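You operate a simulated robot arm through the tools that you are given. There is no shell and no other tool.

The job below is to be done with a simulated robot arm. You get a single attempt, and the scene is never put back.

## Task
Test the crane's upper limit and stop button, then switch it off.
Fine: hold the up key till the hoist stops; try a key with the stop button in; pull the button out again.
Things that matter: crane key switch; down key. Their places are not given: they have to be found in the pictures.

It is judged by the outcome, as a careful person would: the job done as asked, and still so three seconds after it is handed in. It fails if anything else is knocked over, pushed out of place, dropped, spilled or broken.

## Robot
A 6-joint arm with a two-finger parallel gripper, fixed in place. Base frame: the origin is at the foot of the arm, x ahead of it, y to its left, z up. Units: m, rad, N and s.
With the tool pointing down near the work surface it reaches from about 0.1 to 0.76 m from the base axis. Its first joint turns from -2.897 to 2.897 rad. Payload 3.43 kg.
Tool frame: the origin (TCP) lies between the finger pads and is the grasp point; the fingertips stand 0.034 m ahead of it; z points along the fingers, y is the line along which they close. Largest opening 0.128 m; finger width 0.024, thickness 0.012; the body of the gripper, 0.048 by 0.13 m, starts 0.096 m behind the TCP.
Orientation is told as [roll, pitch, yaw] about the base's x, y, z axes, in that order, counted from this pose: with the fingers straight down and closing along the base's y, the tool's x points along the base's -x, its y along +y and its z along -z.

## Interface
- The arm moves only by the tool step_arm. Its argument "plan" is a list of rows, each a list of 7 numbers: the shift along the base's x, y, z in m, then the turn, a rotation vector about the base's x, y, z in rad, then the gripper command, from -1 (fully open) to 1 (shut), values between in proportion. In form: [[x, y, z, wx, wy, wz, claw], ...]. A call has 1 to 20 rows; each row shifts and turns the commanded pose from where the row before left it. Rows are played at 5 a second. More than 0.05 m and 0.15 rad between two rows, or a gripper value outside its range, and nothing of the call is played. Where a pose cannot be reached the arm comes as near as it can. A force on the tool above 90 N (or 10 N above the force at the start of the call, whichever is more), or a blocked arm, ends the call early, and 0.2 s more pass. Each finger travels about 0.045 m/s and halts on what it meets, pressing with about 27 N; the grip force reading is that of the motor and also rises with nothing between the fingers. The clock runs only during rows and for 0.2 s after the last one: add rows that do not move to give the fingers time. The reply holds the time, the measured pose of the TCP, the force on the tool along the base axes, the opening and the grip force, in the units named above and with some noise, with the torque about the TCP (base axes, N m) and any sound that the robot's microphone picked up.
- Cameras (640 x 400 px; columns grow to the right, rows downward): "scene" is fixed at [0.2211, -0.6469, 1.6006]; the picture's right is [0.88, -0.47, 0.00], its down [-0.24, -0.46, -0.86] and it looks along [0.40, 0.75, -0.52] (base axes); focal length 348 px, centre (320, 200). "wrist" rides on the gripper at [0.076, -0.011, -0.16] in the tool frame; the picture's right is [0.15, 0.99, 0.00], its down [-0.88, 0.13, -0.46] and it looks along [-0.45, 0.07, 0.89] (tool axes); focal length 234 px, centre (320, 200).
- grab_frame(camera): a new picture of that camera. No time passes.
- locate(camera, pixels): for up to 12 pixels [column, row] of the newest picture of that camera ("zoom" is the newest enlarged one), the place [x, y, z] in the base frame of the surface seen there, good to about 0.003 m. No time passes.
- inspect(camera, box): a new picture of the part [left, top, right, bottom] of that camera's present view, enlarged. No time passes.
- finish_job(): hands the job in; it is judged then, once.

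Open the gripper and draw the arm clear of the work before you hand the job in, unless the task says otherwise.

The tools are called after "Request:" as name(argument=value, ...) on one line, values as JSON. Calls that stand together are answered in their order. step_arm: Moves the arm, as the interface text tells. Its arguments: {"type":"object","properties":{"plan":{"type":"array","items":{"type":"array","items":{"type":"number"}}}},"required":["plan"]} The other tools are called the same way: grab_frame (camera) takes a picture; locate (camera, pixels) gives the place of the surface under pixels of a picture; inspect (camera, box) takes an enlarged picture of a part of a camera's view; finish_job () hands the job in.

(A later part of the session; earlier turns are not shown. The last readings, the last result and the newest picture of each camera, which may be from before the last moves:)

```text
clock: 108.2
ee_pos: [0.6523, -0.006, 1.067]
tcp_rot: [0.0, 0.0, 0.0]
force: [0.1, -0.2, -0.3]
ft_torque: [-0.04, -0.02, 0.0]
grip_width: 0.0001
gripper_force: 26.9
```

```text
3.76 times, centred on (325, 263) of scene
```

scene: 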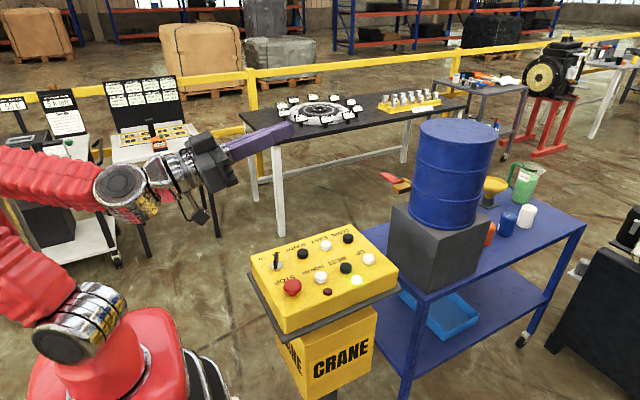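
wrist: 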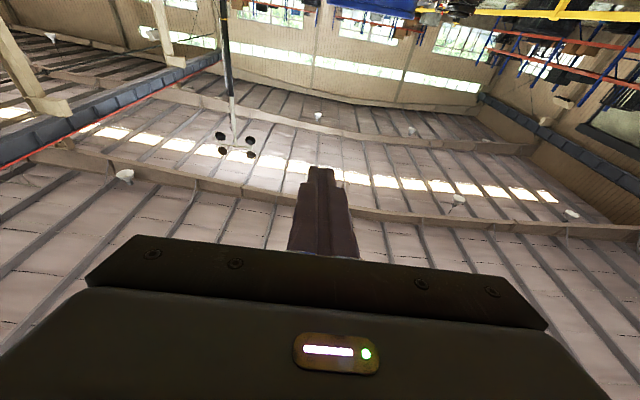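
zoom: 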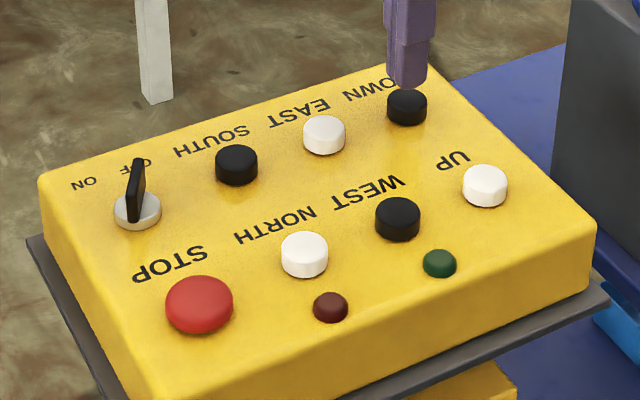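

The stop button is latched (head low), green lamp out, and the fingers are over DOWN. I press DOWN for about a second and a half with the stop button in.

Request:
step_arm(plan=[[0.002, 0.001, -0.013, 0, 0, 0, 1], [0, 0, -0.005, 0, 0, 0, 1], [0, 0, -0.003, 0, 0, 0, 1], [0, 0, -0.003, 0, 0, 0, 1], [0, 0, 0, 0, 0, 0, 1], [0, 0, 0, 0, 0, 0, 1], [0, 0, 0, 0, 0, 0, 1], [0, 0, 0, 0, 0, 0, 1], [0, 0, 0, 0, 0, 0, 1]])

Request:
inspect(camera="scene", box=[240, 210, 410, 316])

```text
clock: 110.2
ee_pos: [0.6544, -0.0041, 1.0448]
tcp_rot: [-0.002, 0.0, -0.001]
force: [1.5, 0.4, 3.1]
ft_torque: [0.02, -0.05, -0.01]
grip_width: 0.0
gripper_force: 27.5
heard: click
```

```text
3.76 times, centred on (325, 263) of scene
```

zoom: 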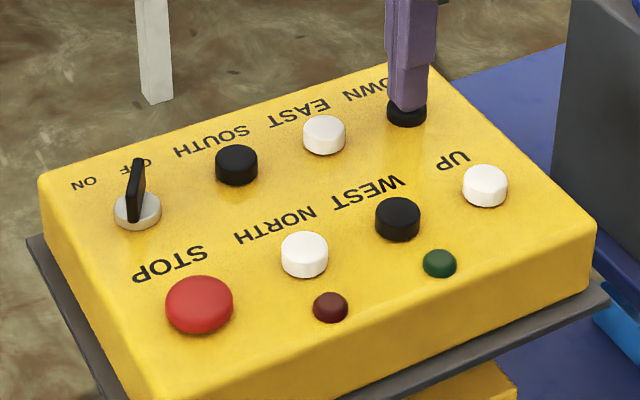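

DOWN clicked and nothing answered, lamps dark: the stop button works. I release DOWN and return over the stop button with the fingers opening to 0.07 m.

Request:
step_arm(plan=[[0, 0, 0.01, 0, 0, 0, 1], [0, 0, 0.03, 0, 0, 0, 1], [0, 0, 0.04, 0, 0, 0, 1], [-0.0435, -0.0215, 0, 0, 0, 0, 1], [-0.0435, -0.0215, 0, 0, 0, 0, 1], [-0.0435, -0.0215, 0, 0, 0, 0, 0.5], [-0.0435, -0.0215, 0, 0, 0, 0, -0.1], [-0.0435, -0.0215, 0, 0, 0, 0, -0.1], [0, 0, -0.02, 0, 0, 0, -0.1], [0, 0, -0.02, 0, 0, 0, -0.1], [0, 0, 0, 0, 0, 0, -0.1]])

Request:
inspect(camera="wrist", box=[220, 100, 460, 250])

```text
clock: 112.6
ee_pos: [0.4374, -0.1121, 1.0851]
tcp_rot: [0.0, 0.0, -0.002]
force: [-0.3, 0.7, 1.0]
ft_torque: [-0.01, 0.03, -0.04]
grip_width: 0.0706
gripper_force: 0.0
```

```text
2.67 times, centred on (340, 175) of wrist
```

zoom: 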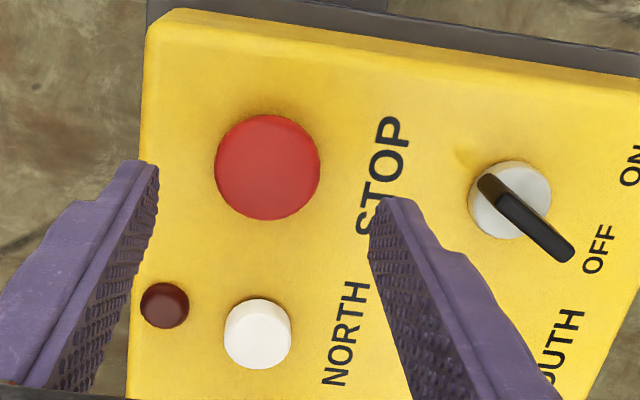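

The pressed head (268, 167) is centred between the tips. I lower to tip z ≈ 1.003 and close on it.

Request:
step_arm(plan=[[0, 0, -0.02, 0, 0, 0, -0.1], [0, 0, -0.016, 0, 0, 0, -0.1], [0, 0, -0.006, 0, 0, 0, -0.1], [0, 0, -0.003, 0, 0, 0, -0.1], [0, 0, -0.002, 0, 0, 0, -0.1], [0, 0, 0, 0, 0, 0, -0.1]])

Request:
step_arm(plan=[[0, 0, 0, 0, 0, 0, 0.3], [0, 0, 0, 0, 0, 0, 1], [0, 0, 0, 0, 0, 0, 1], [0, 0, 0, 0, 0, 0, 1]])

```text
clock: 114.0
ee_pos: [0.4367, -0.1133, 1.0371]
tcp_rot: [0.0, 0.0, -0.002]
force: [0.5, 0.0, 0.4]
ft_torque: [0.02, 0.02, 0.01]
grip_width: 0.0704
gripper_force: 0.1
```

```text
clock: 115.0
ee_pos: [0.4364, -0.1112, 1.0366]
tcp_rot: [0.002, 0.0, -0.003]
force: [0.1, 18.9, 0.1]
ft_torque: [0.77, -0.06, 0.0]
grip_width: 0.041
gripper_force: 45.2
```

The head is held at 41 mm with 19 N of side load. I shift 1 mm toward +y to relieve that and pull up through the 14 mm travel.

Request:
step_arm(plan=[[0, 0.001, 0.002, 0, 0, 0, 1], [0, 0, 0.002, 0, 0, 0, 1], [0, 0, 0.002, 0, 0, 0, 1], [0, 0, 0.002, 0, 0, 0, 1], [0, 0, 0.002, 0, 0, 0, 1], [0, 0, 0.002, 0, 0, 0, 1], [0, 0, 0.001, 0, 0, 0, 1], [0, 0, 0.001, 0, 0, 0, 1], [0, 0, 0, 0, 0, 0, 1]])

Request:
inspect(camera="scene", box=[240, 210, 410, 316])

```text
clock: 117.0
ee_pos: [0.4368, -0.1108, 1.0512]
tcp_rot: [0.001, 0.001, -0.002]
force: [-4.7, -0.5, -5.2]
ft_torque: [-0.03, 0.2, 0.12]
grip_width: 0.041
gripper_force: 45.0
```

```text
3.76 times, centred on (325, 263) of scene
```

zoom: 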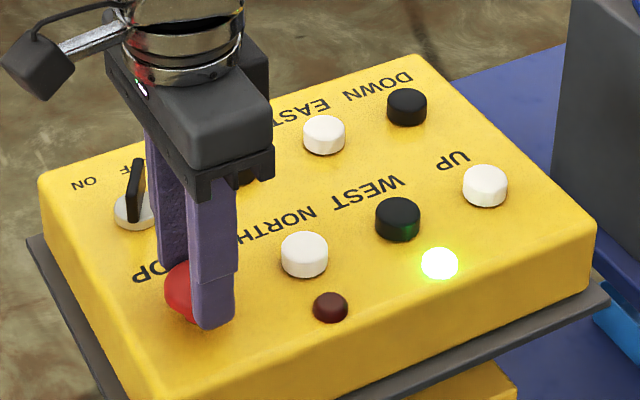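

The button is out and the green lamp is on again. I pull one last millimetre, then let go and lift clear.

Request:
step_arm(plan=[[0, 0, 0.001, 0, 0, 0, 1], [0, 0, 0.001, 0, 0, 0, 1], [0, 0, -0.001, 0, 0, 0, 1], [0, 0, 0, 0, 0, 0, 0.2], [0, 0, 0, 0, 0, 0, -0.1], [0, 0, 0, 0, 0, 0, -0.1], [0, 0, 0.02, 0, 0, 0, -0.1], [0, 0, 0.04, 0, 0, 0, -0.1], [0, 0, 0.03, 0, 0, 0, -0.1], [0, 0, 0, 0, 0, 0, 0.5]])

Request:
inspect(camera="scene", box=[240, 210, 410, 316])

```text
clock: 119.2
ee_pos: [0.4381, -0.1124, 1.1424]
tcp_rot: [0.001, 0.0, -0.004]
force: [-0.2, -1.2, 0.4]
ft_torque: [0.01, 0.02, 0.0]
grip_width: 0.0354
gripper_force: 0.0
```

```text
3.76 times, centred on (325, 263) of scene
```

zoom: 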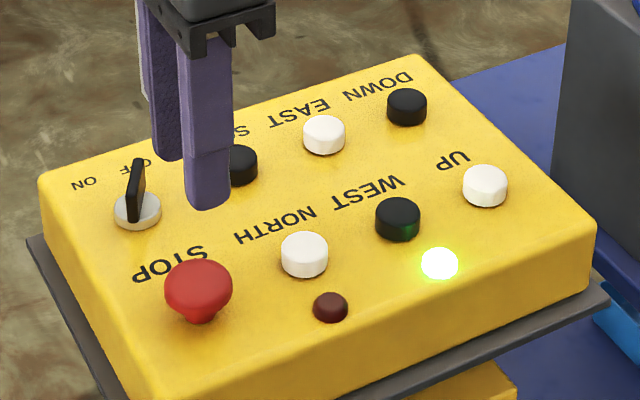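

Stop button out, green lamp lit. The upper limit has not yet shown itself (red lamp never lit), so I go back to the UP key to hold it much longer.

Request:
step_arm(plan=[[0.036, 0.0015, 0, 0, 0, 0, 1], [0.036, 0.0015, 0, 0, 0, 0, 1], [0.036, 0.0015, 0, 0, 0, 0, 1], [0.036, 0.0015, 0, 0, 0, 0, 1], [0.036, 0.0015, -0.01, 0, 0, 0, 1], [0.037, 0.0015, -0.02, 0, 0, 0, 1], [0, 0, -0.03, 0, 0, 0, 1], [0, 0, -0.02, 0, 0, 0, 1], [0, 0, 0, 0, 0, 0, 1]])

Request:
inspect(camera="wrist", box=[220, 60, 460, 260])

```text
clock: 121.2
ee_pos: [0.6536, -0.1011, 1.0613]
tcp_rot: [-0.001, 0.0, -0.001]
force: [0.2, 0.0, -0.4]
ft_torque: [0.01, 0.01, 0.01]
grip_width: 0.0
gripper_force: 26.7
```

```text
2.00 times, centred on (340, 160) of wrist
```

zoom: 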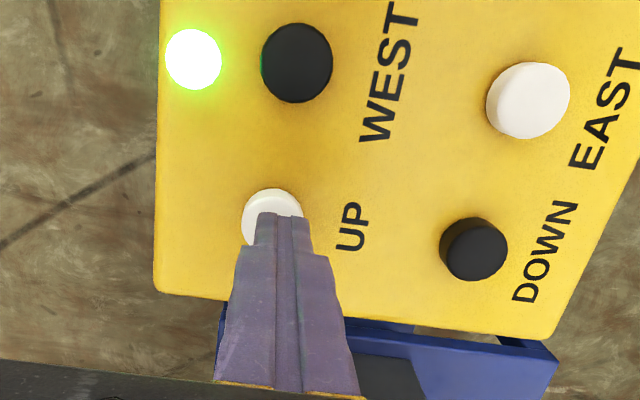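

Green lamp on, fingers over UP. I press it in small steps and check right after the click for any lamp change.

Request:
step_arm(plan=[[0.001, -0.0015, -0.011, 0, 0, 0, 1], [0, 0, -0.004, 0, 0, 0, 1], [0, 0, -0.002, 0, 0, 0, 1]])

Request:
inspect(camera="scene", box=[240, 210, 410, 316])

```text
clock: 122.0
ee_pos: [0.655, -0.1037, 1.0453]
tcp_rot: [0.0, 0.001, -0.002]
force: [-0.9, 2.3, 2.4]
ft_torque: [0.04, 0.02, -0.03]
grip_width: 0.0
gripper_force: 27.1
heard: click
```

```text
3.76 times, centred on (325, 263) of scene
```

zoom: 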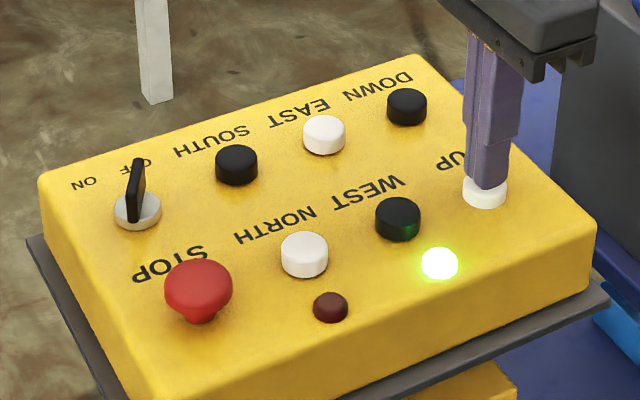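

Click heard, no lamp change. I press fully and hold for a long stretch, four seconds per call.

Request:
step_arm(plan=[[0, 0, -0.002, 0, 0, 0, 1], [0, 0, -0.001, 0, 0, 0, 1], [0, 0, 0, 0, 0, 0, 1], [0, 0, 0, 0, 0, 0, 1], [0, 0, 0, 0, 0, 0, 1], [0, 0, 0, 0, 0, 0, 1], [0, 0, 0, 0, 0, 0, 1], [0, 0, 0, 0, 0, 0, 1], [0, 0, 0, 0, 0, 0, 1], [0, 0, 0, 0, 0, 0, 1], [0, 0, 0, 0, 0, 0, 1], [0, 0, 0, 0, 0, 0, 1], [0, 0, 0, 0, 0, 0, 1], [0, 0, 0, 0, 0, 0, 1], [0, 0, 0, 0, 0, 0, 1], [0, 0, 0, 0, 0, 0, 1], [0, 0, 0, 0, 0, 0, 1], [0, 0, 0, 0, 0, 0, 1], [0, 0, 0, 0, 0, 0, 1], [0, 0, 0, 0, 0, 0, 1]])

Request:
step_arm(plan=[[0, 0, 0, 0, 0, 0, 1], [0, 0, 0, 0, 0, 0, 1], [0, 0, 0, 0, 0, 0, 1], [0, 0, 0, 0, 0, 0, 1], [0, 0, 0, 0, 0, 0, 1], [0, 0, 0, 0, 0, 0, 1], [0, 0, 0, 0, 0, 0, 1], [0, 0, 0, 0, 0, 0, 1], [0, 0, 0, 0, 0, 0, 1], [0, 0, 0, 0, 0, 0, 1], [0, 0, 0, 0, 0, 0, 1], [0, 0, 0, 0, 0, 0, 1], [0, 0, 0, 0, 0, 0, 1], [0, 0, 0, 0, 0, 0, 1], [0, 0, 0, 0, 0, 0, 1], [0, 0, 0, 0, 0, 0, 1], [0, 0, 0, 0, 0, 0, 1], [0, 0, 0, 0, 0, 0, 1], [0, 0, 0, 0, 0, 0, 1], [0, 0, 0, 0, 0, 0, 1]])

Request:
step_arm(plan=[[0, 0, 0, 0, 0, 0, 1], [0, 0, 0, 0, 0, 0, 1], [0, 0, 0, 0, 0, 0, 1], [0, 0, 0, 0, 0, 0, 1], [0, 0, 0, 0, 0, 0, 1], [0, 0, 0, 0, 0, 0, 1], [0, 0, 0, 0, 0, 0, 1], [0, 0, 0, 0, 0, 0, 1], [0, 0, 0, 0, 0, 0, 1], [0, 0, 0, 0, 0, 0, 1], [0, 0, 0, 0, 0, 0, 1], [0, 0, 0, 0, 0, 0, 1], [0, 0, 0, 0, 0, 0, 1], [0, 0, 0, 0, 0, 0, 1], [0, 0, 0, 0, 0, 0, 1], [0, 0, 0, 0, 0, 0, 1], [0, 0, 0, 0, 0, 0, 1], [0, 0, 0, 0, 0, 0, 1], [0, 0, 0, 0, 0, 0, 1], [0, 0, 0, 0, 0, 0, 1]])

Request:
inspect(camera="scene", box=[240, 210, 410, 316])

```text
clock: 126.2
ee_pos: [0.6554, -0.102, 1.0427]
tcp_rot: [-0.001, 0.0, -0.002]
force: [-0.3, -0.1, 4.6]
ft_torque: [-0.03, -0.01, -0.03]
grip_width: 0.0002
gripper_force: 26.4
```

```text
clock: 130.4
ee_pos: [0.6557, -0.1019, 1.0431]
tcp_rot: [-0.001, 0.0, 0.0]
force: [-0.3, 0.2, 4.3]
ft_torque: [-0.01, -0.01, 0.02]
grip_width: 0.0001
gripper_force: 26.6
```

```text
clock: 134.6
ee_pos: [0.6552, -0.1041, 1.0438]
tcp_rot: [0.0, 0.0, -0.003]
force: [0.4, -0.4, 5.0]
ft_torque: [0.03, -0.03, -0.02]
grip_width: 0.0
gripper_force: 27.3
```

```text
3.76 times, centred on (325, 263) of scene
```

zoom: 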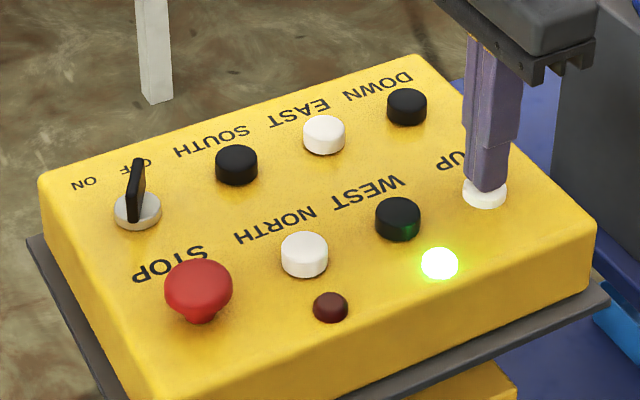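

Thirty-plus seconds of UP while live and no lamp or sound; the operator's side faces -y, which the scene camera cannot see. I release the key, lift, and turn the wrist camera toward -y to look for the hoist there.

Request:
step_arm(plan=[[0, 0, 0.008, 0, 0, 0, 1], [0, 0, 0.03, 0, 0, 0, 1], [-0.03, 0, 0.04, 0, 0, 0, 1], [-0.03, 0, 0.035, 0, 0, 0, 1], [-0.03, 0, 0.035, 0, 0, 0, 1], [-0.03, 0, 0.035, 0, 0, 0, 1], [-0.03, 0, 0.035, 0, 0, 0, 1], [-0.03, 0, 0.035, 0, 0, 0, 1], [-0.03, 0, 0.03, 0, 0, -0.14, 1], [-0.03, -0.01, 0.02, 0, 0, -0.14, 1], [-0.03, -0.02, 0, 0, 0, -0.14, 1], [-0.03, -0.02, 0, 0, 0, -0.14, 1], [-0.02, -0.02, 0, 0, 0, -0.14, 1], [-0.02, -0.02, 0, 0, 0, -0.14, 1], [-0.02, -0.02, 0, 0, 0, -0.14, 1], [0, -0.02, 0, 0, 0, -0.14, 1], [0, -0.02, 0, 0, 0, -0.15, 1], [0, -0.02, 0, 0, 0, -0.15, 1], [0, -0.02, 0, 0, 0, -0.15, 1], [0, 0, 0, 0, 0, 0, 1]])

Request:
grab_frame(camera="scene")

Request:
grab_frame(camera="wrist")

```text
clock: 138.8
ee_pos: [0.2949, -0.2954, 1.3467]
tcp_rot: [0.001, 0.0, -1.573]
force: [-1.1, 0.4, 0.4]
ft_torque: [0.01, -0.01, 0.0]
grip_width: 0.0
gripper_force: 26.9
```

```text
taken
```

scene: 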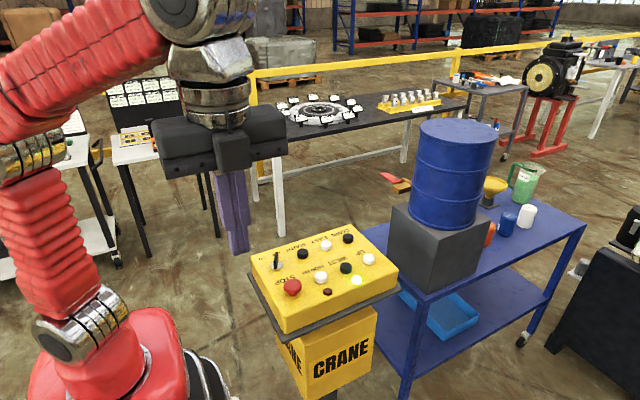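

```text
taken
```

wrist: 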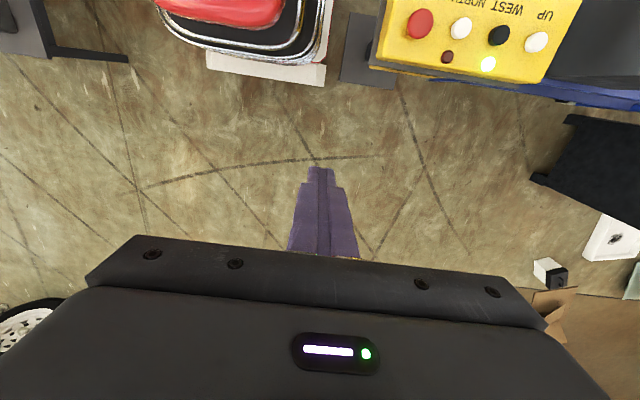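

Now facing -y but looking down. I tilt the tool toward -y to bring the hall on that side into view.

Request:
step_arm(plan=[[0, 0, 0, -0.14, 0, 0, 1], [0, 0, 0, -0.14, 0, 0, 1], [0, 0, 0, -0.14, 0, 0, 1], [0, 0, 0, -0.14, 0, 0, 1], [0, 0, 0, -0.14, 0, 0, 1], [0, 0, 0, -0.14, 0, 0, 1], [0, 0, 0, -0.14, 0, 0, 1], [0, 0, 0, -0.14, 0, 0, 1], [0, 0, 0, -0.14, 0, 0, 1], [0, 0, 0, 0, 0, 0, 1]])

Request:
grab_frame(camera="wrist")

```text
clock: 141.0
ee_pos: [0.2948, -0.2947, 1.3467]
tcp_rot: [0.005, -1.261, -1.575]
force: [0.4, 0.5, 0.5]
ft_torque: [-0.01, -0.01, 0.0]
grip_width: 0.0002
gripper_force: 27.1
```

```text
taken
```

wrist: 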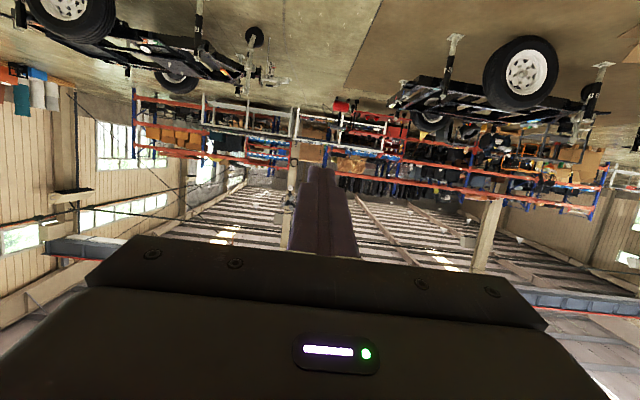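

No hoist is visible on that side either. I turn the tool back down and bring it back to yaw 0 above the console.

Request:
step_arm(plan=[[0, 0, 0, 0.14, 0, 0, 1], [0, 0, 0, 0.14, 0, 0, 1], [0, 0, 0, 0.14, 0, 0, 1], [0, 0, 0, 0.14, 0, 0, 1], [0, 0, 0, 0.14, 0, 0, 1], [0, 0, 0, 0.14, 0, 0, 1], [0, 0, 0, 0.14, 0, 0, 1], [0, 0, 0, 0.14, 0, 0, 1], [0, 0, 0, 0.14, 0, 0, 1], [0.02, 0.02, 0, 0, 0, 0.15, 1], [0.02, 0.02, 0, 0, 0, 0.15, 1], [0.02, 0.02, 0, 0, 0, 0.15, 1], [0.02, 0.02, 0, 0, 0, 0.15, 1], [0.03, 0.02, 0, 0, 0, 0.15, 1], [0.03, 0.02, 0, 0, 0, 0.15, 1], [0.03, 0.02, 0, 0, 0, 0.15, 1], [0.03, 0.02, 0, 0, 0, 0.15, 1], [0.03, 0.02, 0, 0, 0, 0.15, 1], [0.03, 0.02, 0, 0, 0, 0.15, 1]])

```text
clock: 145.0
ee_pos: [0.5465, -0.0924, 1.3305]
tcp_rot: [0.0, -0.003, -0.069]
force: [-0.8, 0.4, 0.5]
ft_torque: [-0.01, -0.04, 0.0]
grip_width: 0.0
gripper_force: 27.0
out of reach, approached as far as the arm can: row 18, 19
```

The tool points down again at (0.547, -0.092, 1.33). Since UP gives no response while live, the hoist may already stand at its upper limit, so a proper test needs it lowered a little first; I go over the DOWN key.

Request:
step_arm(plan=[[0.02, 0.015, -0.045, 0, 0, 0.069, 1], [0.02, 0.015, -0.04, 0, 0, 0, 1], [0.02, 0.015, -0.04, 0, 0, 0, 1], [0.02, 0.015, -0.04, 0, 0, 0, 1], [0.02, 0.015, -0.04, 0, 0, 0, 1], [0.0085, 0.0125, -0.04, 0, 0, 0, 1], [0, 0, -0.02, 0, 0, 0, 1], [0, 0, 0, 0, 0, 0, 1]])

Request:
inspect(camera="wrist", box=[220, 60, 460, 260])

Request:
inspect(camera="scene", box=[240, 210, 410, 316])

```text
refused: row 1 steps farther than a row can; nothing moved
```

```text
2.00 times, centred on (340, 160) of wrist
```

zoom: 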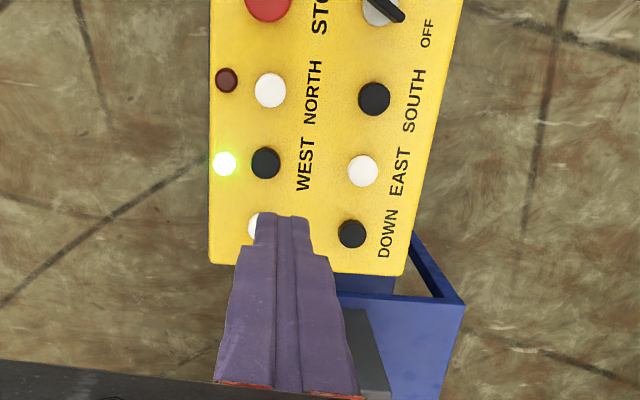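

```text
3.76 times, centred on (325, 263) of scene
```

zoom: 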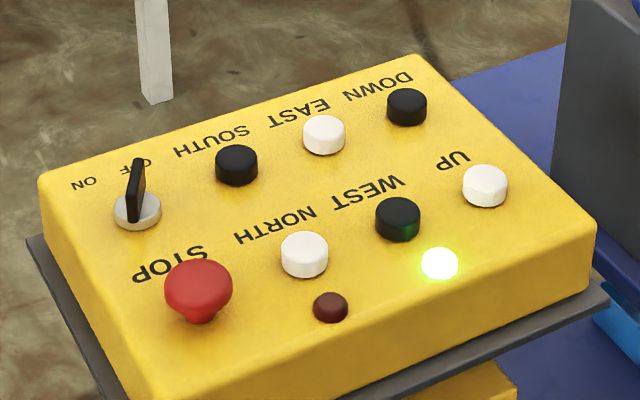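

That row was just over the step limit, so nothing moved. I repeat it with shorter rows, over to the DOWN key.

Request:
step_arm(plan=[[0.02, 0.015, -0.035, 0, 0, 0.069, 1], [0.02, 0.015, -0.04, 0, 0, 0, 1], [0.02, 0.015, -0.04, 0, 0, 0, 1], [0.02, 0.015, -0.04, 0, 0, 0, 1], [0.02, 0.015, -0.04, 0, 0, 0, 1], [0.0085, 0.0125, -0.04, 0, 0, 0, 1], [0, 0, -0.025, 0, 0, 0, 1], [0, 0, 0, 0, 0, 0, 1]])

Request:
inspect(camera="wrist", box=[220, 60, 460, 260])

```text
clock: 146.8
ee_pos: [0.6562, -0.0034, 1.07]
tcp_rot: [-0.001, -0.001, -0.003]
force: [0.3, 0.2, 0.4]
ft_torque: [-0.01, -0.02, 0.01]
grip_width: 0.0
gripper_force: 27.2
```

```text
2.00 times, centred on (340, 160) of wrist
```

zoom: 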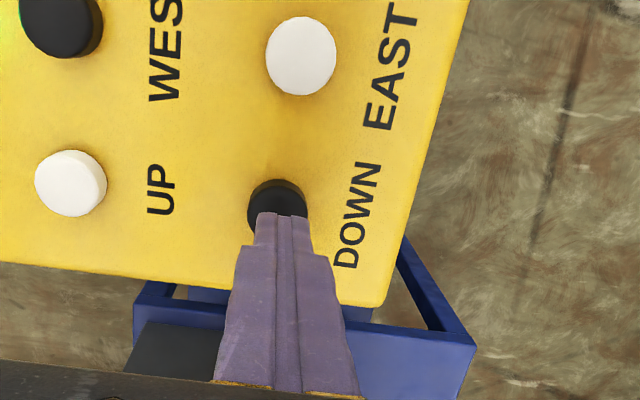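

The fingers are over the DOWN key, console live. I press it for about a second only and look at lamps and sound.

Request:
step_arm(plan=[[0, -0.001, -0.017, 0, 0, 0, 1], [0, 0, -0.005, 0, 0, 0, 1], [0, 0, -0.004, 0, 0, 0, 1], [0, 0, -0.001, 0, 0, 0, 1], [0, 0, 0, 0, 0, 0, 1]])

Request:
inspect(camera="scene", box=[240, 210, 410, 316])

```text
clock: 148.0
ee_pos: [0.6574, -0.0056, 1.0445]
tcp_rot: [0.0, -0.001, -0.003]
force: [1.5, 1.1, 3.9]
ft_torque: [0.04, -0.04, 0.01]
grip_width: 0.0
gripper_force: 27.6
heard: click
```

```text
3.76 times, centred on (325, 263) of scene
```

zoom: 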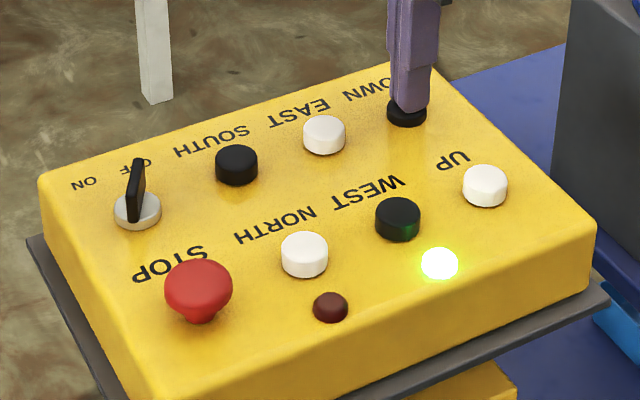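

Only the key click, lamps unchanged – so hoist motion gives no sound and the red lamp isn't a motion lamp. I release DOWN at once and go back to UP to bring the hoist up and hold it far longer, watching the red lamp.

Request:
step_arm(plan=[[0, 0, 0.01, 0, 0, 0, 1], [0, 0, 0.02, 0, 0, 0, 1], [0, -0.04, 0, 0, 0, 0, 1], [0, -0.04, 0, 0, 0, 0, 1], [-0.001, -0.0185, 0, 0, 0, 0, 1], [0, 0, -0.012, 0, 0, 0, 1], [0, 0, 0, 0, 0, 0, 1]])

Request:
inspect(camera="wrist", box=[220, 60, 460, 260])

```text
clock: 149.6
ee_pos: [0.6568, -0.1068, 1.061]
tcp_rot: [0.001, 0.001, -0.004]
force: [-0.6, -0.4, -0.2]
ft_torque: [0.02, 0.02, 0.03]
grip_width: 0.0001
gripper_force: 26.9
```

```text
2.00 times, centred on (340, 160) of wrist
```

zoom: 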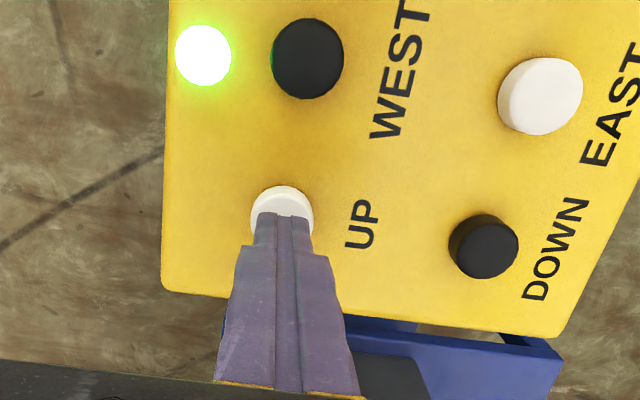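

The fingers are over UP (green lit). I press fully and hold; several four-second holds in a row, checking the lamps after.

Request:
step_arm(plan=[[-0.001, 0.002, -0.011, 0, 0, 0, 1], [0, 0, -0.005, 0, 0, 0, 1], [0, 0, -0.002, 0, 0, 0, 1], [0, 0, -0.001, 0, 0, 0, 1], [0, 0, -0.001, 0, 0, 0, 1], [0, 0, 0, 0, 0, 0, 1], [0, 0, 0, 0, 0, 0, 1], [0, 0, 0, 0, 0, 0, 1], [0, 0, 0, 0, 0, 0, 1], [0, 0, 0, 0, 0, 0, 1]])

Request:
inspect(camera="scene", box=[240, 210, 410, 316])

```text
clock: 151.8
ee_pos: [0.6552, -0.102, 1.0413]
tcp_rot: [0.0, -0.003, -0.004]
force: [8.8, -3.1, 20.6]
ft_torque: [-0.13, -0.34, 0.02]
grip_width: 0.0001
gripper_force: 26.9
heard: click
```

```text
3.76 times, centred on (325, 263) of scene
```

zoom: 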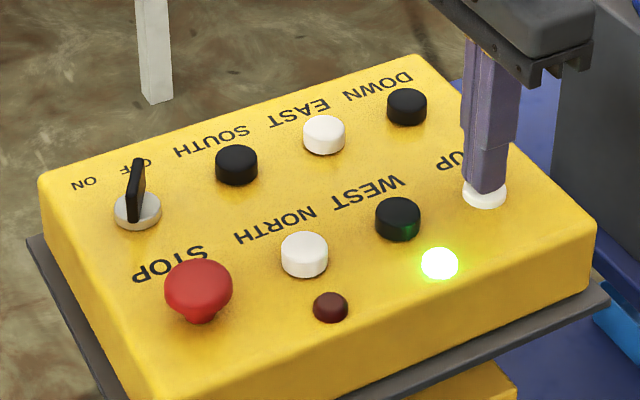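

UP is fully in (20 N), green lit. I hold on for another stretch.

Request:
step_arm(plan=[[0, 0, 0, 0, 0, 0, 1], [0, 0, 0, 0, 0, 0, 1], [0, 0, 0, 0, 0, 0, 1], [0, 0, 0, 0, 0, 0, 1], [0, 0, 0, 0, 0, 0, 1], [0, 0, 0, 0, 0, 0, 1], [0, 0, 0, 0, 0, 0, 1], [0, 0, 0, 0, 0, 0, 1], [0, 0, 0, 0, 0, 0, 1], [0, 0, 0, 0, 0, 0, 1], [0, 0, 0, 0, 0, 0, 1], [0, 0, 0, 0, 0, 0, 1], [0, 0, 0, 0, 0, 0, 1], [0, 0, 0, 0, 0, 0, 1], [0, 0, 0, 0, 0, 0, 1], [0, 0, 0, 0, 0, 0, 1], [0, 0, 0, 0, 0, 0, 1], [0, 0, 0, 0, 0, 0, 1], [0, 0, 0, 0, 0, 0, 1], [0, 0, 0, 0, 0, 0, 1]])

Request:
step_arm(plan=[[0, 0, 0, 0, 0, 0, 1], [0, 0, 0, 0, 0, 0, 1], [0, 0, 0, 0, 0, 0, 1], [0, 0, 0, 0, 0, 0, 1], [0, 0, 0, 0, 0, 0, 1], [0, 0, 0, 0, 0, 0, 1], [0, 0, 0, 0, 0, 0, 1], [0, 0, 0, 0, 0, 0, 1], [0, 0, 0, 0, 0, 0, 1], [0, 0, 0, 0, 0, 0, 1], [0, 0, 0, 0, 0, 0, 1], [0, 0, 0, 0, 0, 0, 1], [0, 0, 0, 0, 0, 0, 1], [0, 0, 0, 0, 0, 0, 1], [0, 0, 0, 0, 0, 0, 1], [0, 0, 0, 0, 0, 0, 1], [0, 0, 0, 0, 0, 0, 1], [0, 0, 0, 0, 0, 0, 1], [0, 0, 0, 0, 0, 0, 1], [0, 0, 0, 0, 0, 0, 1]])

Request:
step_arm(plan=[[0, 0, 0, 0, 0, 0, 1], [0, 0, 0, 0, 0, 0, 1], [0, 0, 0, 0, 0, 0, 1], [0, 0, 0, 0, 0, 0, 1], [0, 0, 0, 0, 0, 0, 1], [0, 0, 0, 0, 0, 0, 1], [0, 0, 0, 0, 0, 0, 1], [0, 0, 0, 0, 0, 0, 1], [0, 0, 0, 0, 0, 0, 1], [0, 0, 0, 0, 0, 0, 1], [0, 0, 0, 0, 0, 0, 1], [0, 0, 0, 0, 0, 0, 1], [0, 0, 0, 0, 0, 0, 1], [0, 0, 0, 0, 0, 0, 1], [0, 0, 0, 0, 0, 0, 1], [0, 0, 0, 0, 0, 0, 1], [0, 0, 0, 0, 0, 0, 1], [0, 0, 0, 0, 0, 0, 1], [0, 0, 0, 0, 0, 0, 1], [0, 0, 0, 0, 0, 0, 1]])

Request:
step_arm(plan=[[0, 0, 0, 0, 0, 0, 1], [0, 0, 0, 0, 0, 0, 1], [0, 0, 0, 0, 0, 0, 1], [0, 0, 0, 0, 0, 0, 1], [0, 0, 0, 0, 0, 0, 1], [0, 0, 0, 0, 0, 0, 1], [0, 0, 0, 0, 0, 0, 1], [0, 0, 0, 0, 0, 0, 1], [0, 0, 0, 0, 0, 0, 1], [0, 0, 0, 0, 0, 0, 1], [0, 0, 0, 0, 0, 0, 1], [0, 0, 0, 0, 0, 0, 1], [0, 0, 0, 0, 0, 0, 1], [0, 0, 0, 0, 0, 0, 1], [0, 0, 0, 0, 0, 0, 1], [0, 0, 0, 0, 0, 0, 1], [0, 0, 0, 0, 0, 0, 1], [0, 0, 0, 0, 0, 0, 1], [0, 0, 0, 0, 0, 0, 1], [0, 0, 0, 0, 0, 0, 1]])

Request:
inspect(camera="scene", box=[240, 210, 410, 316])

```text
clock: 156.0
ee_pos: [0.6537, -0.1029, 1.0419]
tcp_rot: [0.0, 0.002, -0.004]
force: [4.5, -1.1, 23.5]
ft_torque: [-0.08, -0.17, 0.03]
grip_width: 0.0001
gripper_force: 27.2
```

```text
clock: 160.2
ee_pos: [0.6543, -0.103, 1.0418]
tcp_rot: [0.001, -0.002, -0.004]
force: [1.7, 0.0, 22.7]
ft_torque: [-0.08, -0.05, 0.01]
grip_width: 0.0
gripper_force: 26.4
```

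```text
clock: 164.4
ee_pos: [0.6533, -0.1025, 1.0428]
tcp_rot: [0.001, 0.0, -0.004]
force: [-0.2, 0.3, 22.4]
ft_torque: [-0.02, -0.04, 0.0]
grip_width: 0.0
gripper_force: 26.7
```

```text
clock: 168.6
ee_pos: [0.6536, -0.1027, 1.0424]
tcp_rot: [0.002, 0.001, -0.004]
force: [-0.5, 0.4, 23.2]
ft_torque: [0.0, -0.06, 0.07]
grip_width: 0.0
gripper_force: 26.9
```

```text
3.76 times, centred on (325, 263) of scene
```

zoom: 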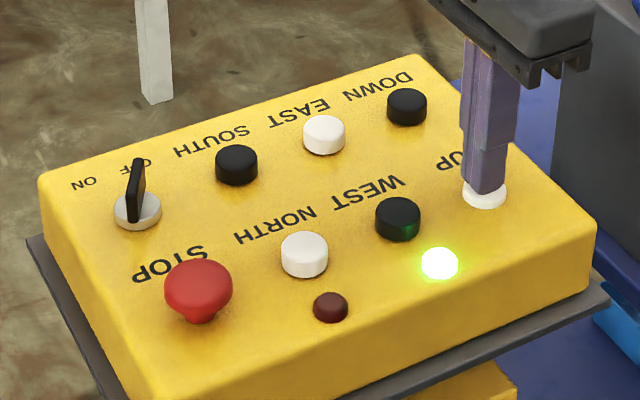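

Nearly 50 s of live UP in total without any lamp or sound. The hoist hook may hang on the +y side above the scene camera's view, so I release UP and swing the wrist camera toward +y, tilted up.

Request:
step_arm(plan=[[0, 0, 0.008, 0, 0, 0, 1], [0, 0, 0.03, 0, 0, 0, 1], [-0.03, 0, 0.038, 0, 0, 0, 1], [-0.03, 0, 0.038, 0, 0, 0, 1], [-0.03, 0.01, 0.037, 0, 0, 0, 1], [-0.03, 0.01, 0.037, 0, 0, 0, 1], [-0.03, 0.02, 0.034, 0, 0, 0.14, 1], [-0.03, 0.02, 0.034, 0, 0, 0.14, 1], [-0.03, 0.02, 0.03, 0, 0, 0.14, 1], [-0.03, 0.02, 0.02, 0, 0, 0.14, 1], [-0.03, 0.02, 0, 0, 0, 0.14, 1], [-0.03, 0.02, 0, 0, 0, 0.14, 1], [-0.02, 0.02, 0, 0, 0, 0.14, 1], [-0.02, 0.02, 0, 0, 0, 0.14, 1], [-0.02, 0.02, 0, 0, 0, 0.14, 1], [0, 0.02, 0, 0, 0, 0.14, 1], [0, 0.02, 0, 0, 0, 0.14, 1], [0, 0, 0, 0, 0, 0, 1]])

Request:
step_arm(plan=[[0, 0, 0, 0.14, 0, 0, 1], [0, 0, 0, 0.14, 0, 0, 1], [0, 0, 0, 0.14, 0, 0, 1], [0, 0, 0, 0.14, 0, 0, 1], [0, 0, 0, 0.14, 0, 0, 1], [0, 0, 0, 0.14, 0, 0, 1], [0, 0, 0, 0.14, 0, 0, 1], [0, 0, 0, 0.14, 0, 0, 1], [0, 0, 0, 0.14, 0, 0, 1], [0, 0, 0, 0.14, 0, 0, 1], [0, 0, 0, 0, 0, 0, 1]])

Request:
grab_frame(camera="wrist")

Request:
grab_frame(camera="scene")

```text
clock: 172.4
ee_pos: [0.2941, 0.1368, 1.3453]
tcp_rot: [0.001, 0.001, 1.538]
force: [-0.8, 0.5, -0.4]
ft_torque: [0.0, 0.01, 0.0]
grip_width: 0.0
gripper_force: 26.8
```

```text
clock: 174.8
ee_pos: [0.2944, 0.1366, 1.3481]
tcp_rot: [0.196, -1.397, 1.373]
force: [-0.1, 0.3, 0.7]
ft_torque: [-0.04, 0.01, 0.01]
grip_width: 0.0002
gripper_force: 27.4
```

```text
taken
```

wrist: 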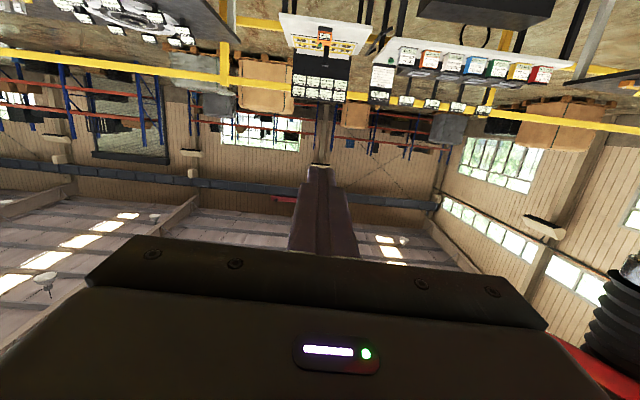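

```text
taken
```

scene: 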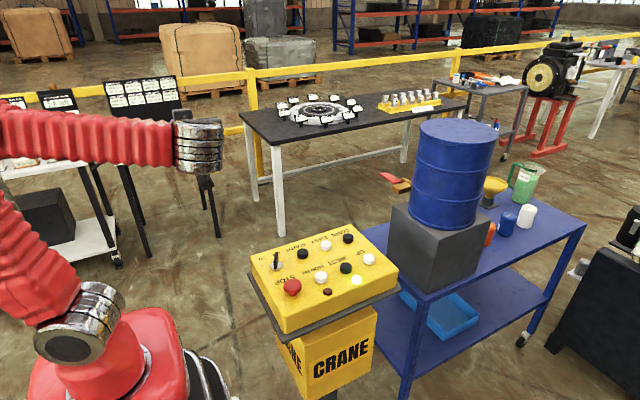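

Along the runway beam at about (285, 200) there is something red. I enlarge that part of the view.

Request:
inspect(camera="wrist", box=[180, 130, 340, 230])

Request:
inspect(camera="wrist", box=[0, 0, 320, 240])

Request:
inspect(camera="wrist", box=[320, 0, 640, 240])

```text
4.00 times, centred on (260, 180) of wrist
```

zoom: 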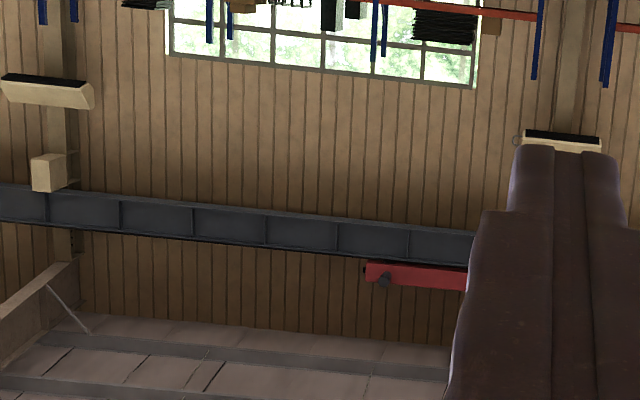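

```text
1.67 times, centred on (160, 120) of wrist
```

zoom: 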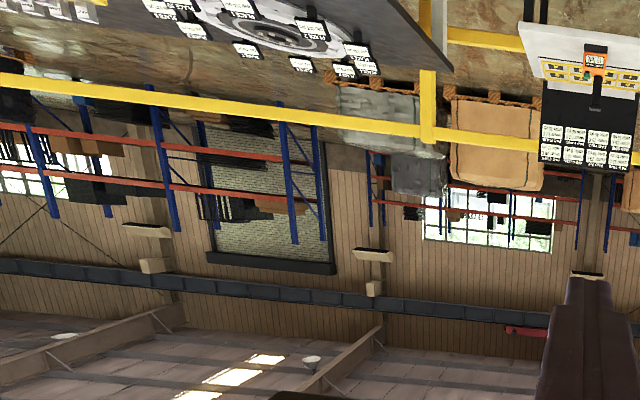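

```text
1.67 times, centred on (480, 120) of wrist
```

zoom: 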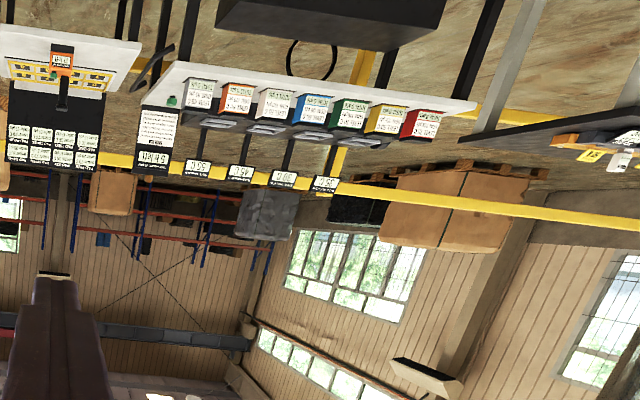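

A red end carriage sits on the runway beam, so an overhead crane bridge spans above. I tilt the tool further up to look toward the zenith for the bridge and its hoist.

Request:
step_arm(plan=[[0, 0, 0.01, 0.14, 0, 0, 1], [0, 0, 0.01, 0.14, 0, 0, 1], [0, 0, 0.01, 0.14, 0, 0, 1], [0, 0, 0.01, 0.14, 0, 0, 1], [0, 0, 0.01, 0.14, 0, 0, 1], [0, 0, 0.0, 0.14, 0, 0, 1], [0, 0, 0, 0, 0, 0, 1]])

Request:
grab_frame(camera="wrist")

Request:
grab_frame(camera="scene")

```text
clock: 176.4
ee_pos: [0.2946, 0.1461, 1.4028]
tcp_rot: [3.094, -0.901, -1.516]
force: [-1.1, 0.0, -0.4]
ft_torque: [0.0, -0.02, -0.01]
grip_width: 0.0002
gripper_force: 26.8
out of reach, approached as far as the arm can: row 5, 6
```

```text
taken
```

wrist: 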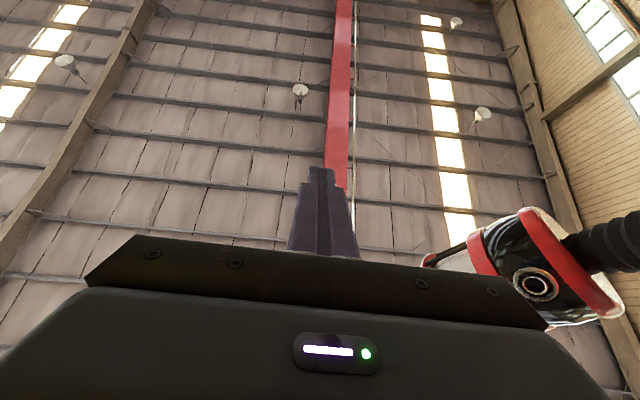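

```text
taken
```

scene: 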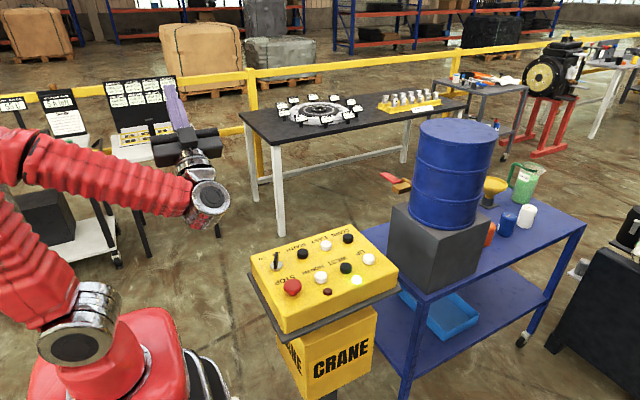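

A red bridge girder runs overhead along y; the hoist trolley must be further along it toward -y, hidden here by the gripper. I untilt, swing round to face -y and tilt up there.

Request:
step_arm(plan=[[0, 0, 0, -0.14, 0, 0, 1], [0, 0, 0, -0.14, 0, 0, 1], [0, 0, 0, -0.14, 0, 0, 1], [0, 0, 0, -0.14, 0, 0, 1], [0, 0, -0.01, -0.14, 0, 0, 1], [0, 0, -0.01, -0.14, 0, 0, 1], [0, 0, -0.01, -0.14, 0, 0, 1], [0, 0, -0.01, -0.14, 0, 0, 1], [0, 0, 0, -0.14, 0, 0, 1], [0, 0, 0, -0.14, 0, 0, 1], [0, 0, 0, -0.14, 0, 0, 1], [0, 0, 0, -0.14, 0, 0, 1], [0, 0, 0, -0.14, 0, 0, 1], [0, 0, 0, -0.14, 0, 0, 1], [0, 0, 0, -0.14, 0, 0, 1], [0, 0, 0, -0.14, 0, 0, 1], [0, 0, 0, 0, 0, 0, 1]])

```text
clock: 180.0
ee_pos: [0.2941, 0.1466, 1.3635]
tcp_rot: [-0.001, 0.001, 1.534]
force: [-0.5, 0.3, 0.0]
ft_torque: [0.0, -0.01, 0.01]
grip_width: 0.0
gripper_force: 26.8
```

The tool points straight down again at yaw 1.53. I now swing to the other side and turn the yaw back through zero.

Request:
step_arm(plan=[[0.01, -0.022, 0, 0, 0, -0.15, 1], [0.01, -0.022, 0, 0, 0, -0.15, 1], [0.01, -0.022, 0, 0, 0, -0.15, 1], [0.01, -0.022, 0, 0, 0, -0.15, 1], [0.01, -0.022, 0, 0, 0, -0.15, 1], [0.01, -0.022, 0, 0, 0, -0.15, 1], [0, -0.022, 0, 0, 0, -0.15, 1], [0, -0.022, 0, 0, 0, -0.15, 1], [0, -0.022, 0, 0, 0, -0.15, 1], [0, -0.022, 0, 0, 0, -0.15, 1], [0, -0.022, 0, 0, 0, -0.15, 1], [0, -0.022, 0, 0, 0, -0.15, 1], [0, -0.022, 0, 0, 0, -0.15, 1], [-0.01, -0.022, 0, 0, 0, -0.15, 1], [-0.01, -0.022, 0, 0, 0, -0.15, 1], [-0.01, -0.022, 0, 0, 0, -0.15, 1], [-0.01, -0.02, 0, 0, 0, -0.15, 1], [-0.01, -0.02, 0, 0, 0, -0.15, 1], [-0.01, -0.02, 0, 0, 0, -0.15, 1], [0, 0, 0, 0, 0, -0.15, 1]])

Request:
step_arm(plan=[[0, 0, 0, 0, 0, -0.1, 1], [0, 0, 0, -0.14, 0, 0, 1], [0, 0, 0, -0.14, 0, 0, 1], [0, 0, 0, -0.14, 0, 0, 1], [0, 0, 0, -0.14, 0, 0, 1], [0, 0, 0, -0.14, 0, 0, 1], [0, 0, 0, -0.14, 0, 0, 1], [0, 0, 0, -0.14, 0, 0, 1], [0, 0, 0, -0.14, 0, 0, 1], [0, 0, 0, -0.14, 0, 0, 1], [0, 0, 0, -0.14, 0, 0, 1], [0, 0, 0, -0.14, 0, 0, 1], [0, 0, 0.01, -0.14, 0, 0, 1], [0, 0, 0.01, -0.14, 0, 0, 1], [0, 0, 0.01, -0.14, 0, 0, 1], [0, 0, 0, 0, 0, 0, 1]])

Request:
grab_frame(camera="wrist")

```text
clock: 184.2
ee_pos: [0.2948, -0.2647, 1.3626]
tcp_rot: [0.0, 0.0, -1.464]
force: [0.4, 0.1, -0.4]
ft_torque: [-0.03, -0.01, 0.01]
grip_width: 0.0
gripper_force: 26.6
```

```text
clock: 187.6
ee_pos: [0.2946, -0.2655, 1.3921]
tcp_rot: [-3.12, -1.179, 1.548]
force: [-0.5, -0.3, -0.5]
ft_torque: [-0.02, 0.01, 0.0]
grip_width: 0.0
gripper_force: 27.4
```

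```text
taken
```

wrist: 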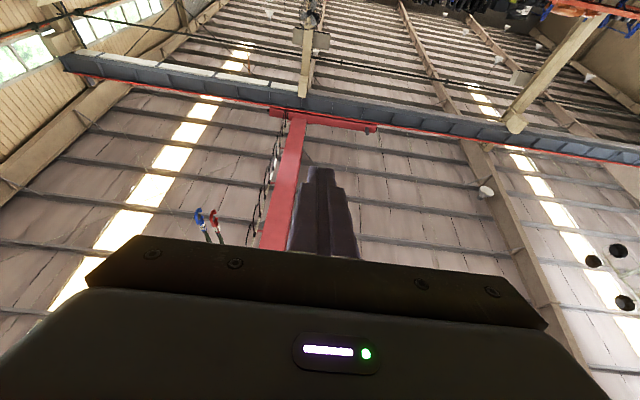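

Now the bridge is seen with its far end carriage and cable festoon, and near (207, 222) a blue and a red item. I enlarge those.

Request:
inspect(camera="wrist", box=[150, 80, 350, 260])

Request:
inspect(camera="wrist", box=[170, 190, 250, 260])

```text
2.22 times, centred on (250, 170) of wrist
```

zoom: 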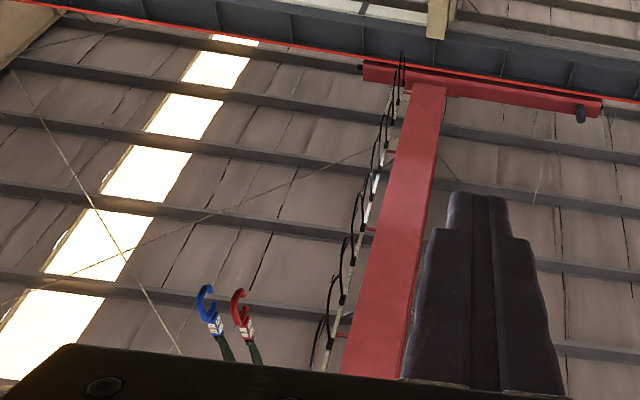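

```text
5.71 times, centred on (210, 225) of wrist
```

zoom: 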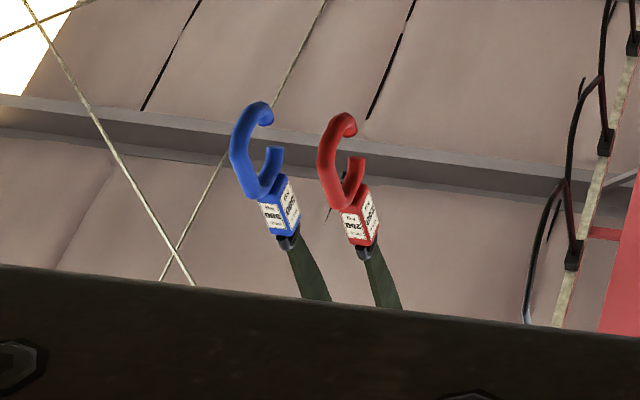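

Two hooks hang up there, a blue and a red one. I locate them and their straps to measure their height.

Request:
locate(camera="zoom", pixels=[[280, 210], [358, 225], [255, 110], [340, 125], [310, 275], [380, 280], [620, 260]])

Request:
locate(camera="wrist", pixels=[[290, 160], [280, 220], [305, 120], [282, 112], [375, 127]])

```text
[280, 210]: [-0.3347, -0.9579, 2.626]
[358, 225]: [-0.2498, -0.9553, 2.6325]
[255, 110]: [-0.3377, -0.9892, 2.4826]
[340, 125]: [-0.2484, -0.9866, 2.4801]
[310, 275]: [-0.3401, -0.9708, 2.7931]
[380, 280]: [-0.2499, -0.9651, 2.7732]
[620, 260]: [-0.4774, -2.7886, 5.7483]
```

```text
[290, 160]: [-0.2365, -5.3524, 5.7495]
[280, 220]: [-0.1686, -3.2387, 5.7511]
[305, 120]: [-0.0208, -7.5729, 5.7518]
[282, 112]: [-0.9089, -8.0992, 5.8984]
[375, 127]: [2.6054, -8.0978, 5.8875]
```

The hooks hang at about (-0.29, -0.97), lower ends at z ≈ 2.48, with the girder at z ≈ 5.75. I turn a bit toward them and tilt further to see what they hang from.

Request:
step_arm(plan=[[0.01, 0.01, 0.01, 0, 0, -0.12, 1], [0.01, 0.01, 0.01, 0, 0, -0.12, 1], [0.01, 0.01, 0.01, 0, 0, -0.12, 1], [0.01, 0.01, 0, 0, 0, -0.12, 1], [0, 0, 0, -0.127, 0.06, 0, 1], [0, 0, 0, -0.127, 0.06, 0, 1], [0, 0, 0, 0, 0, 0, 1]])

Request:
grab_frame(camera="wrist")

Request:
grab_frame(camera="scene")

```text
clock: 189.2
ee_pos: [0.3307, -0.2739, 1.4449]
tcp_rot: [3.141, -0.9, 1.09]
force: [-0.6, -0.1, -0.3]
ft_torque: [0.01, 0.01, 0.01]
grip_width: 0.0001
gripper_force: 26.9
out of reach, approached as far as the arm can: row 4, 5, 6
```

```text
taken
```

wrist: 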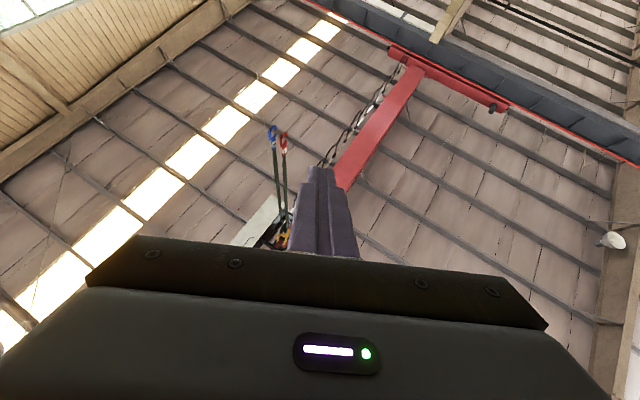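

```text
taken
```

scene: 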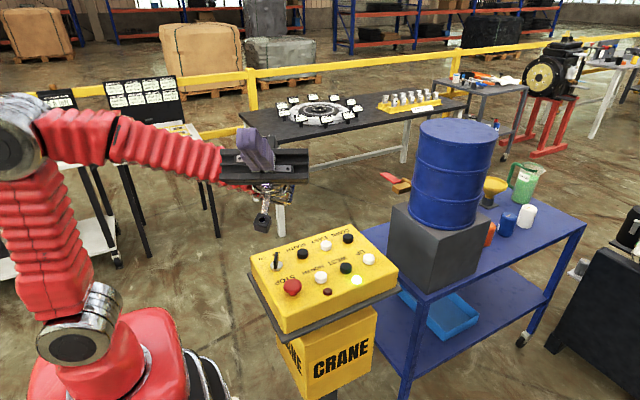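

Excellent: two slings hang from a hoist trolley partly visible near (275, 235). I enlarge that area.

Request:
inspect(camera="wrist", box=[220, 110, 320, 255])

Request:
locate(camera="zoom", pixels=[[214, 120], [240, 140], [225, 260], [255, 260], [240, 320], [262, 355], [200, 320], [190, 350]])

```text
2.76 times, centred on (270, 182) of wrist
```

zoom: 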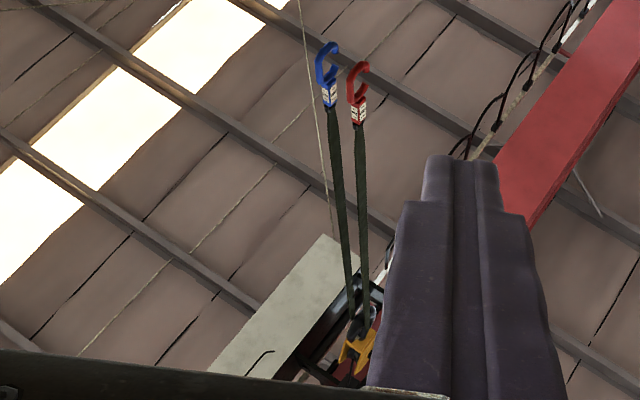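

```text
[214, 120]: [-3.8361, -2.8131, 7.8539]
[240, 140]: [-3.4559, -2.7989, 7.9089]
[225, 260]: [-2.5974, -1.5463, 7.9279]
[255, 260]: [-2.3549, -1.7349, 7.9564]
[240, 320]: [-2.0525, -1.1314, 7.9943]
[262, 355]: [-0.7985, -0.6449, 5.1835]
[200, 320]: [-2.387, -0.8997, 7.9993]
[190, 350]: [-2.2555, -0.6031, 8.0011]
```

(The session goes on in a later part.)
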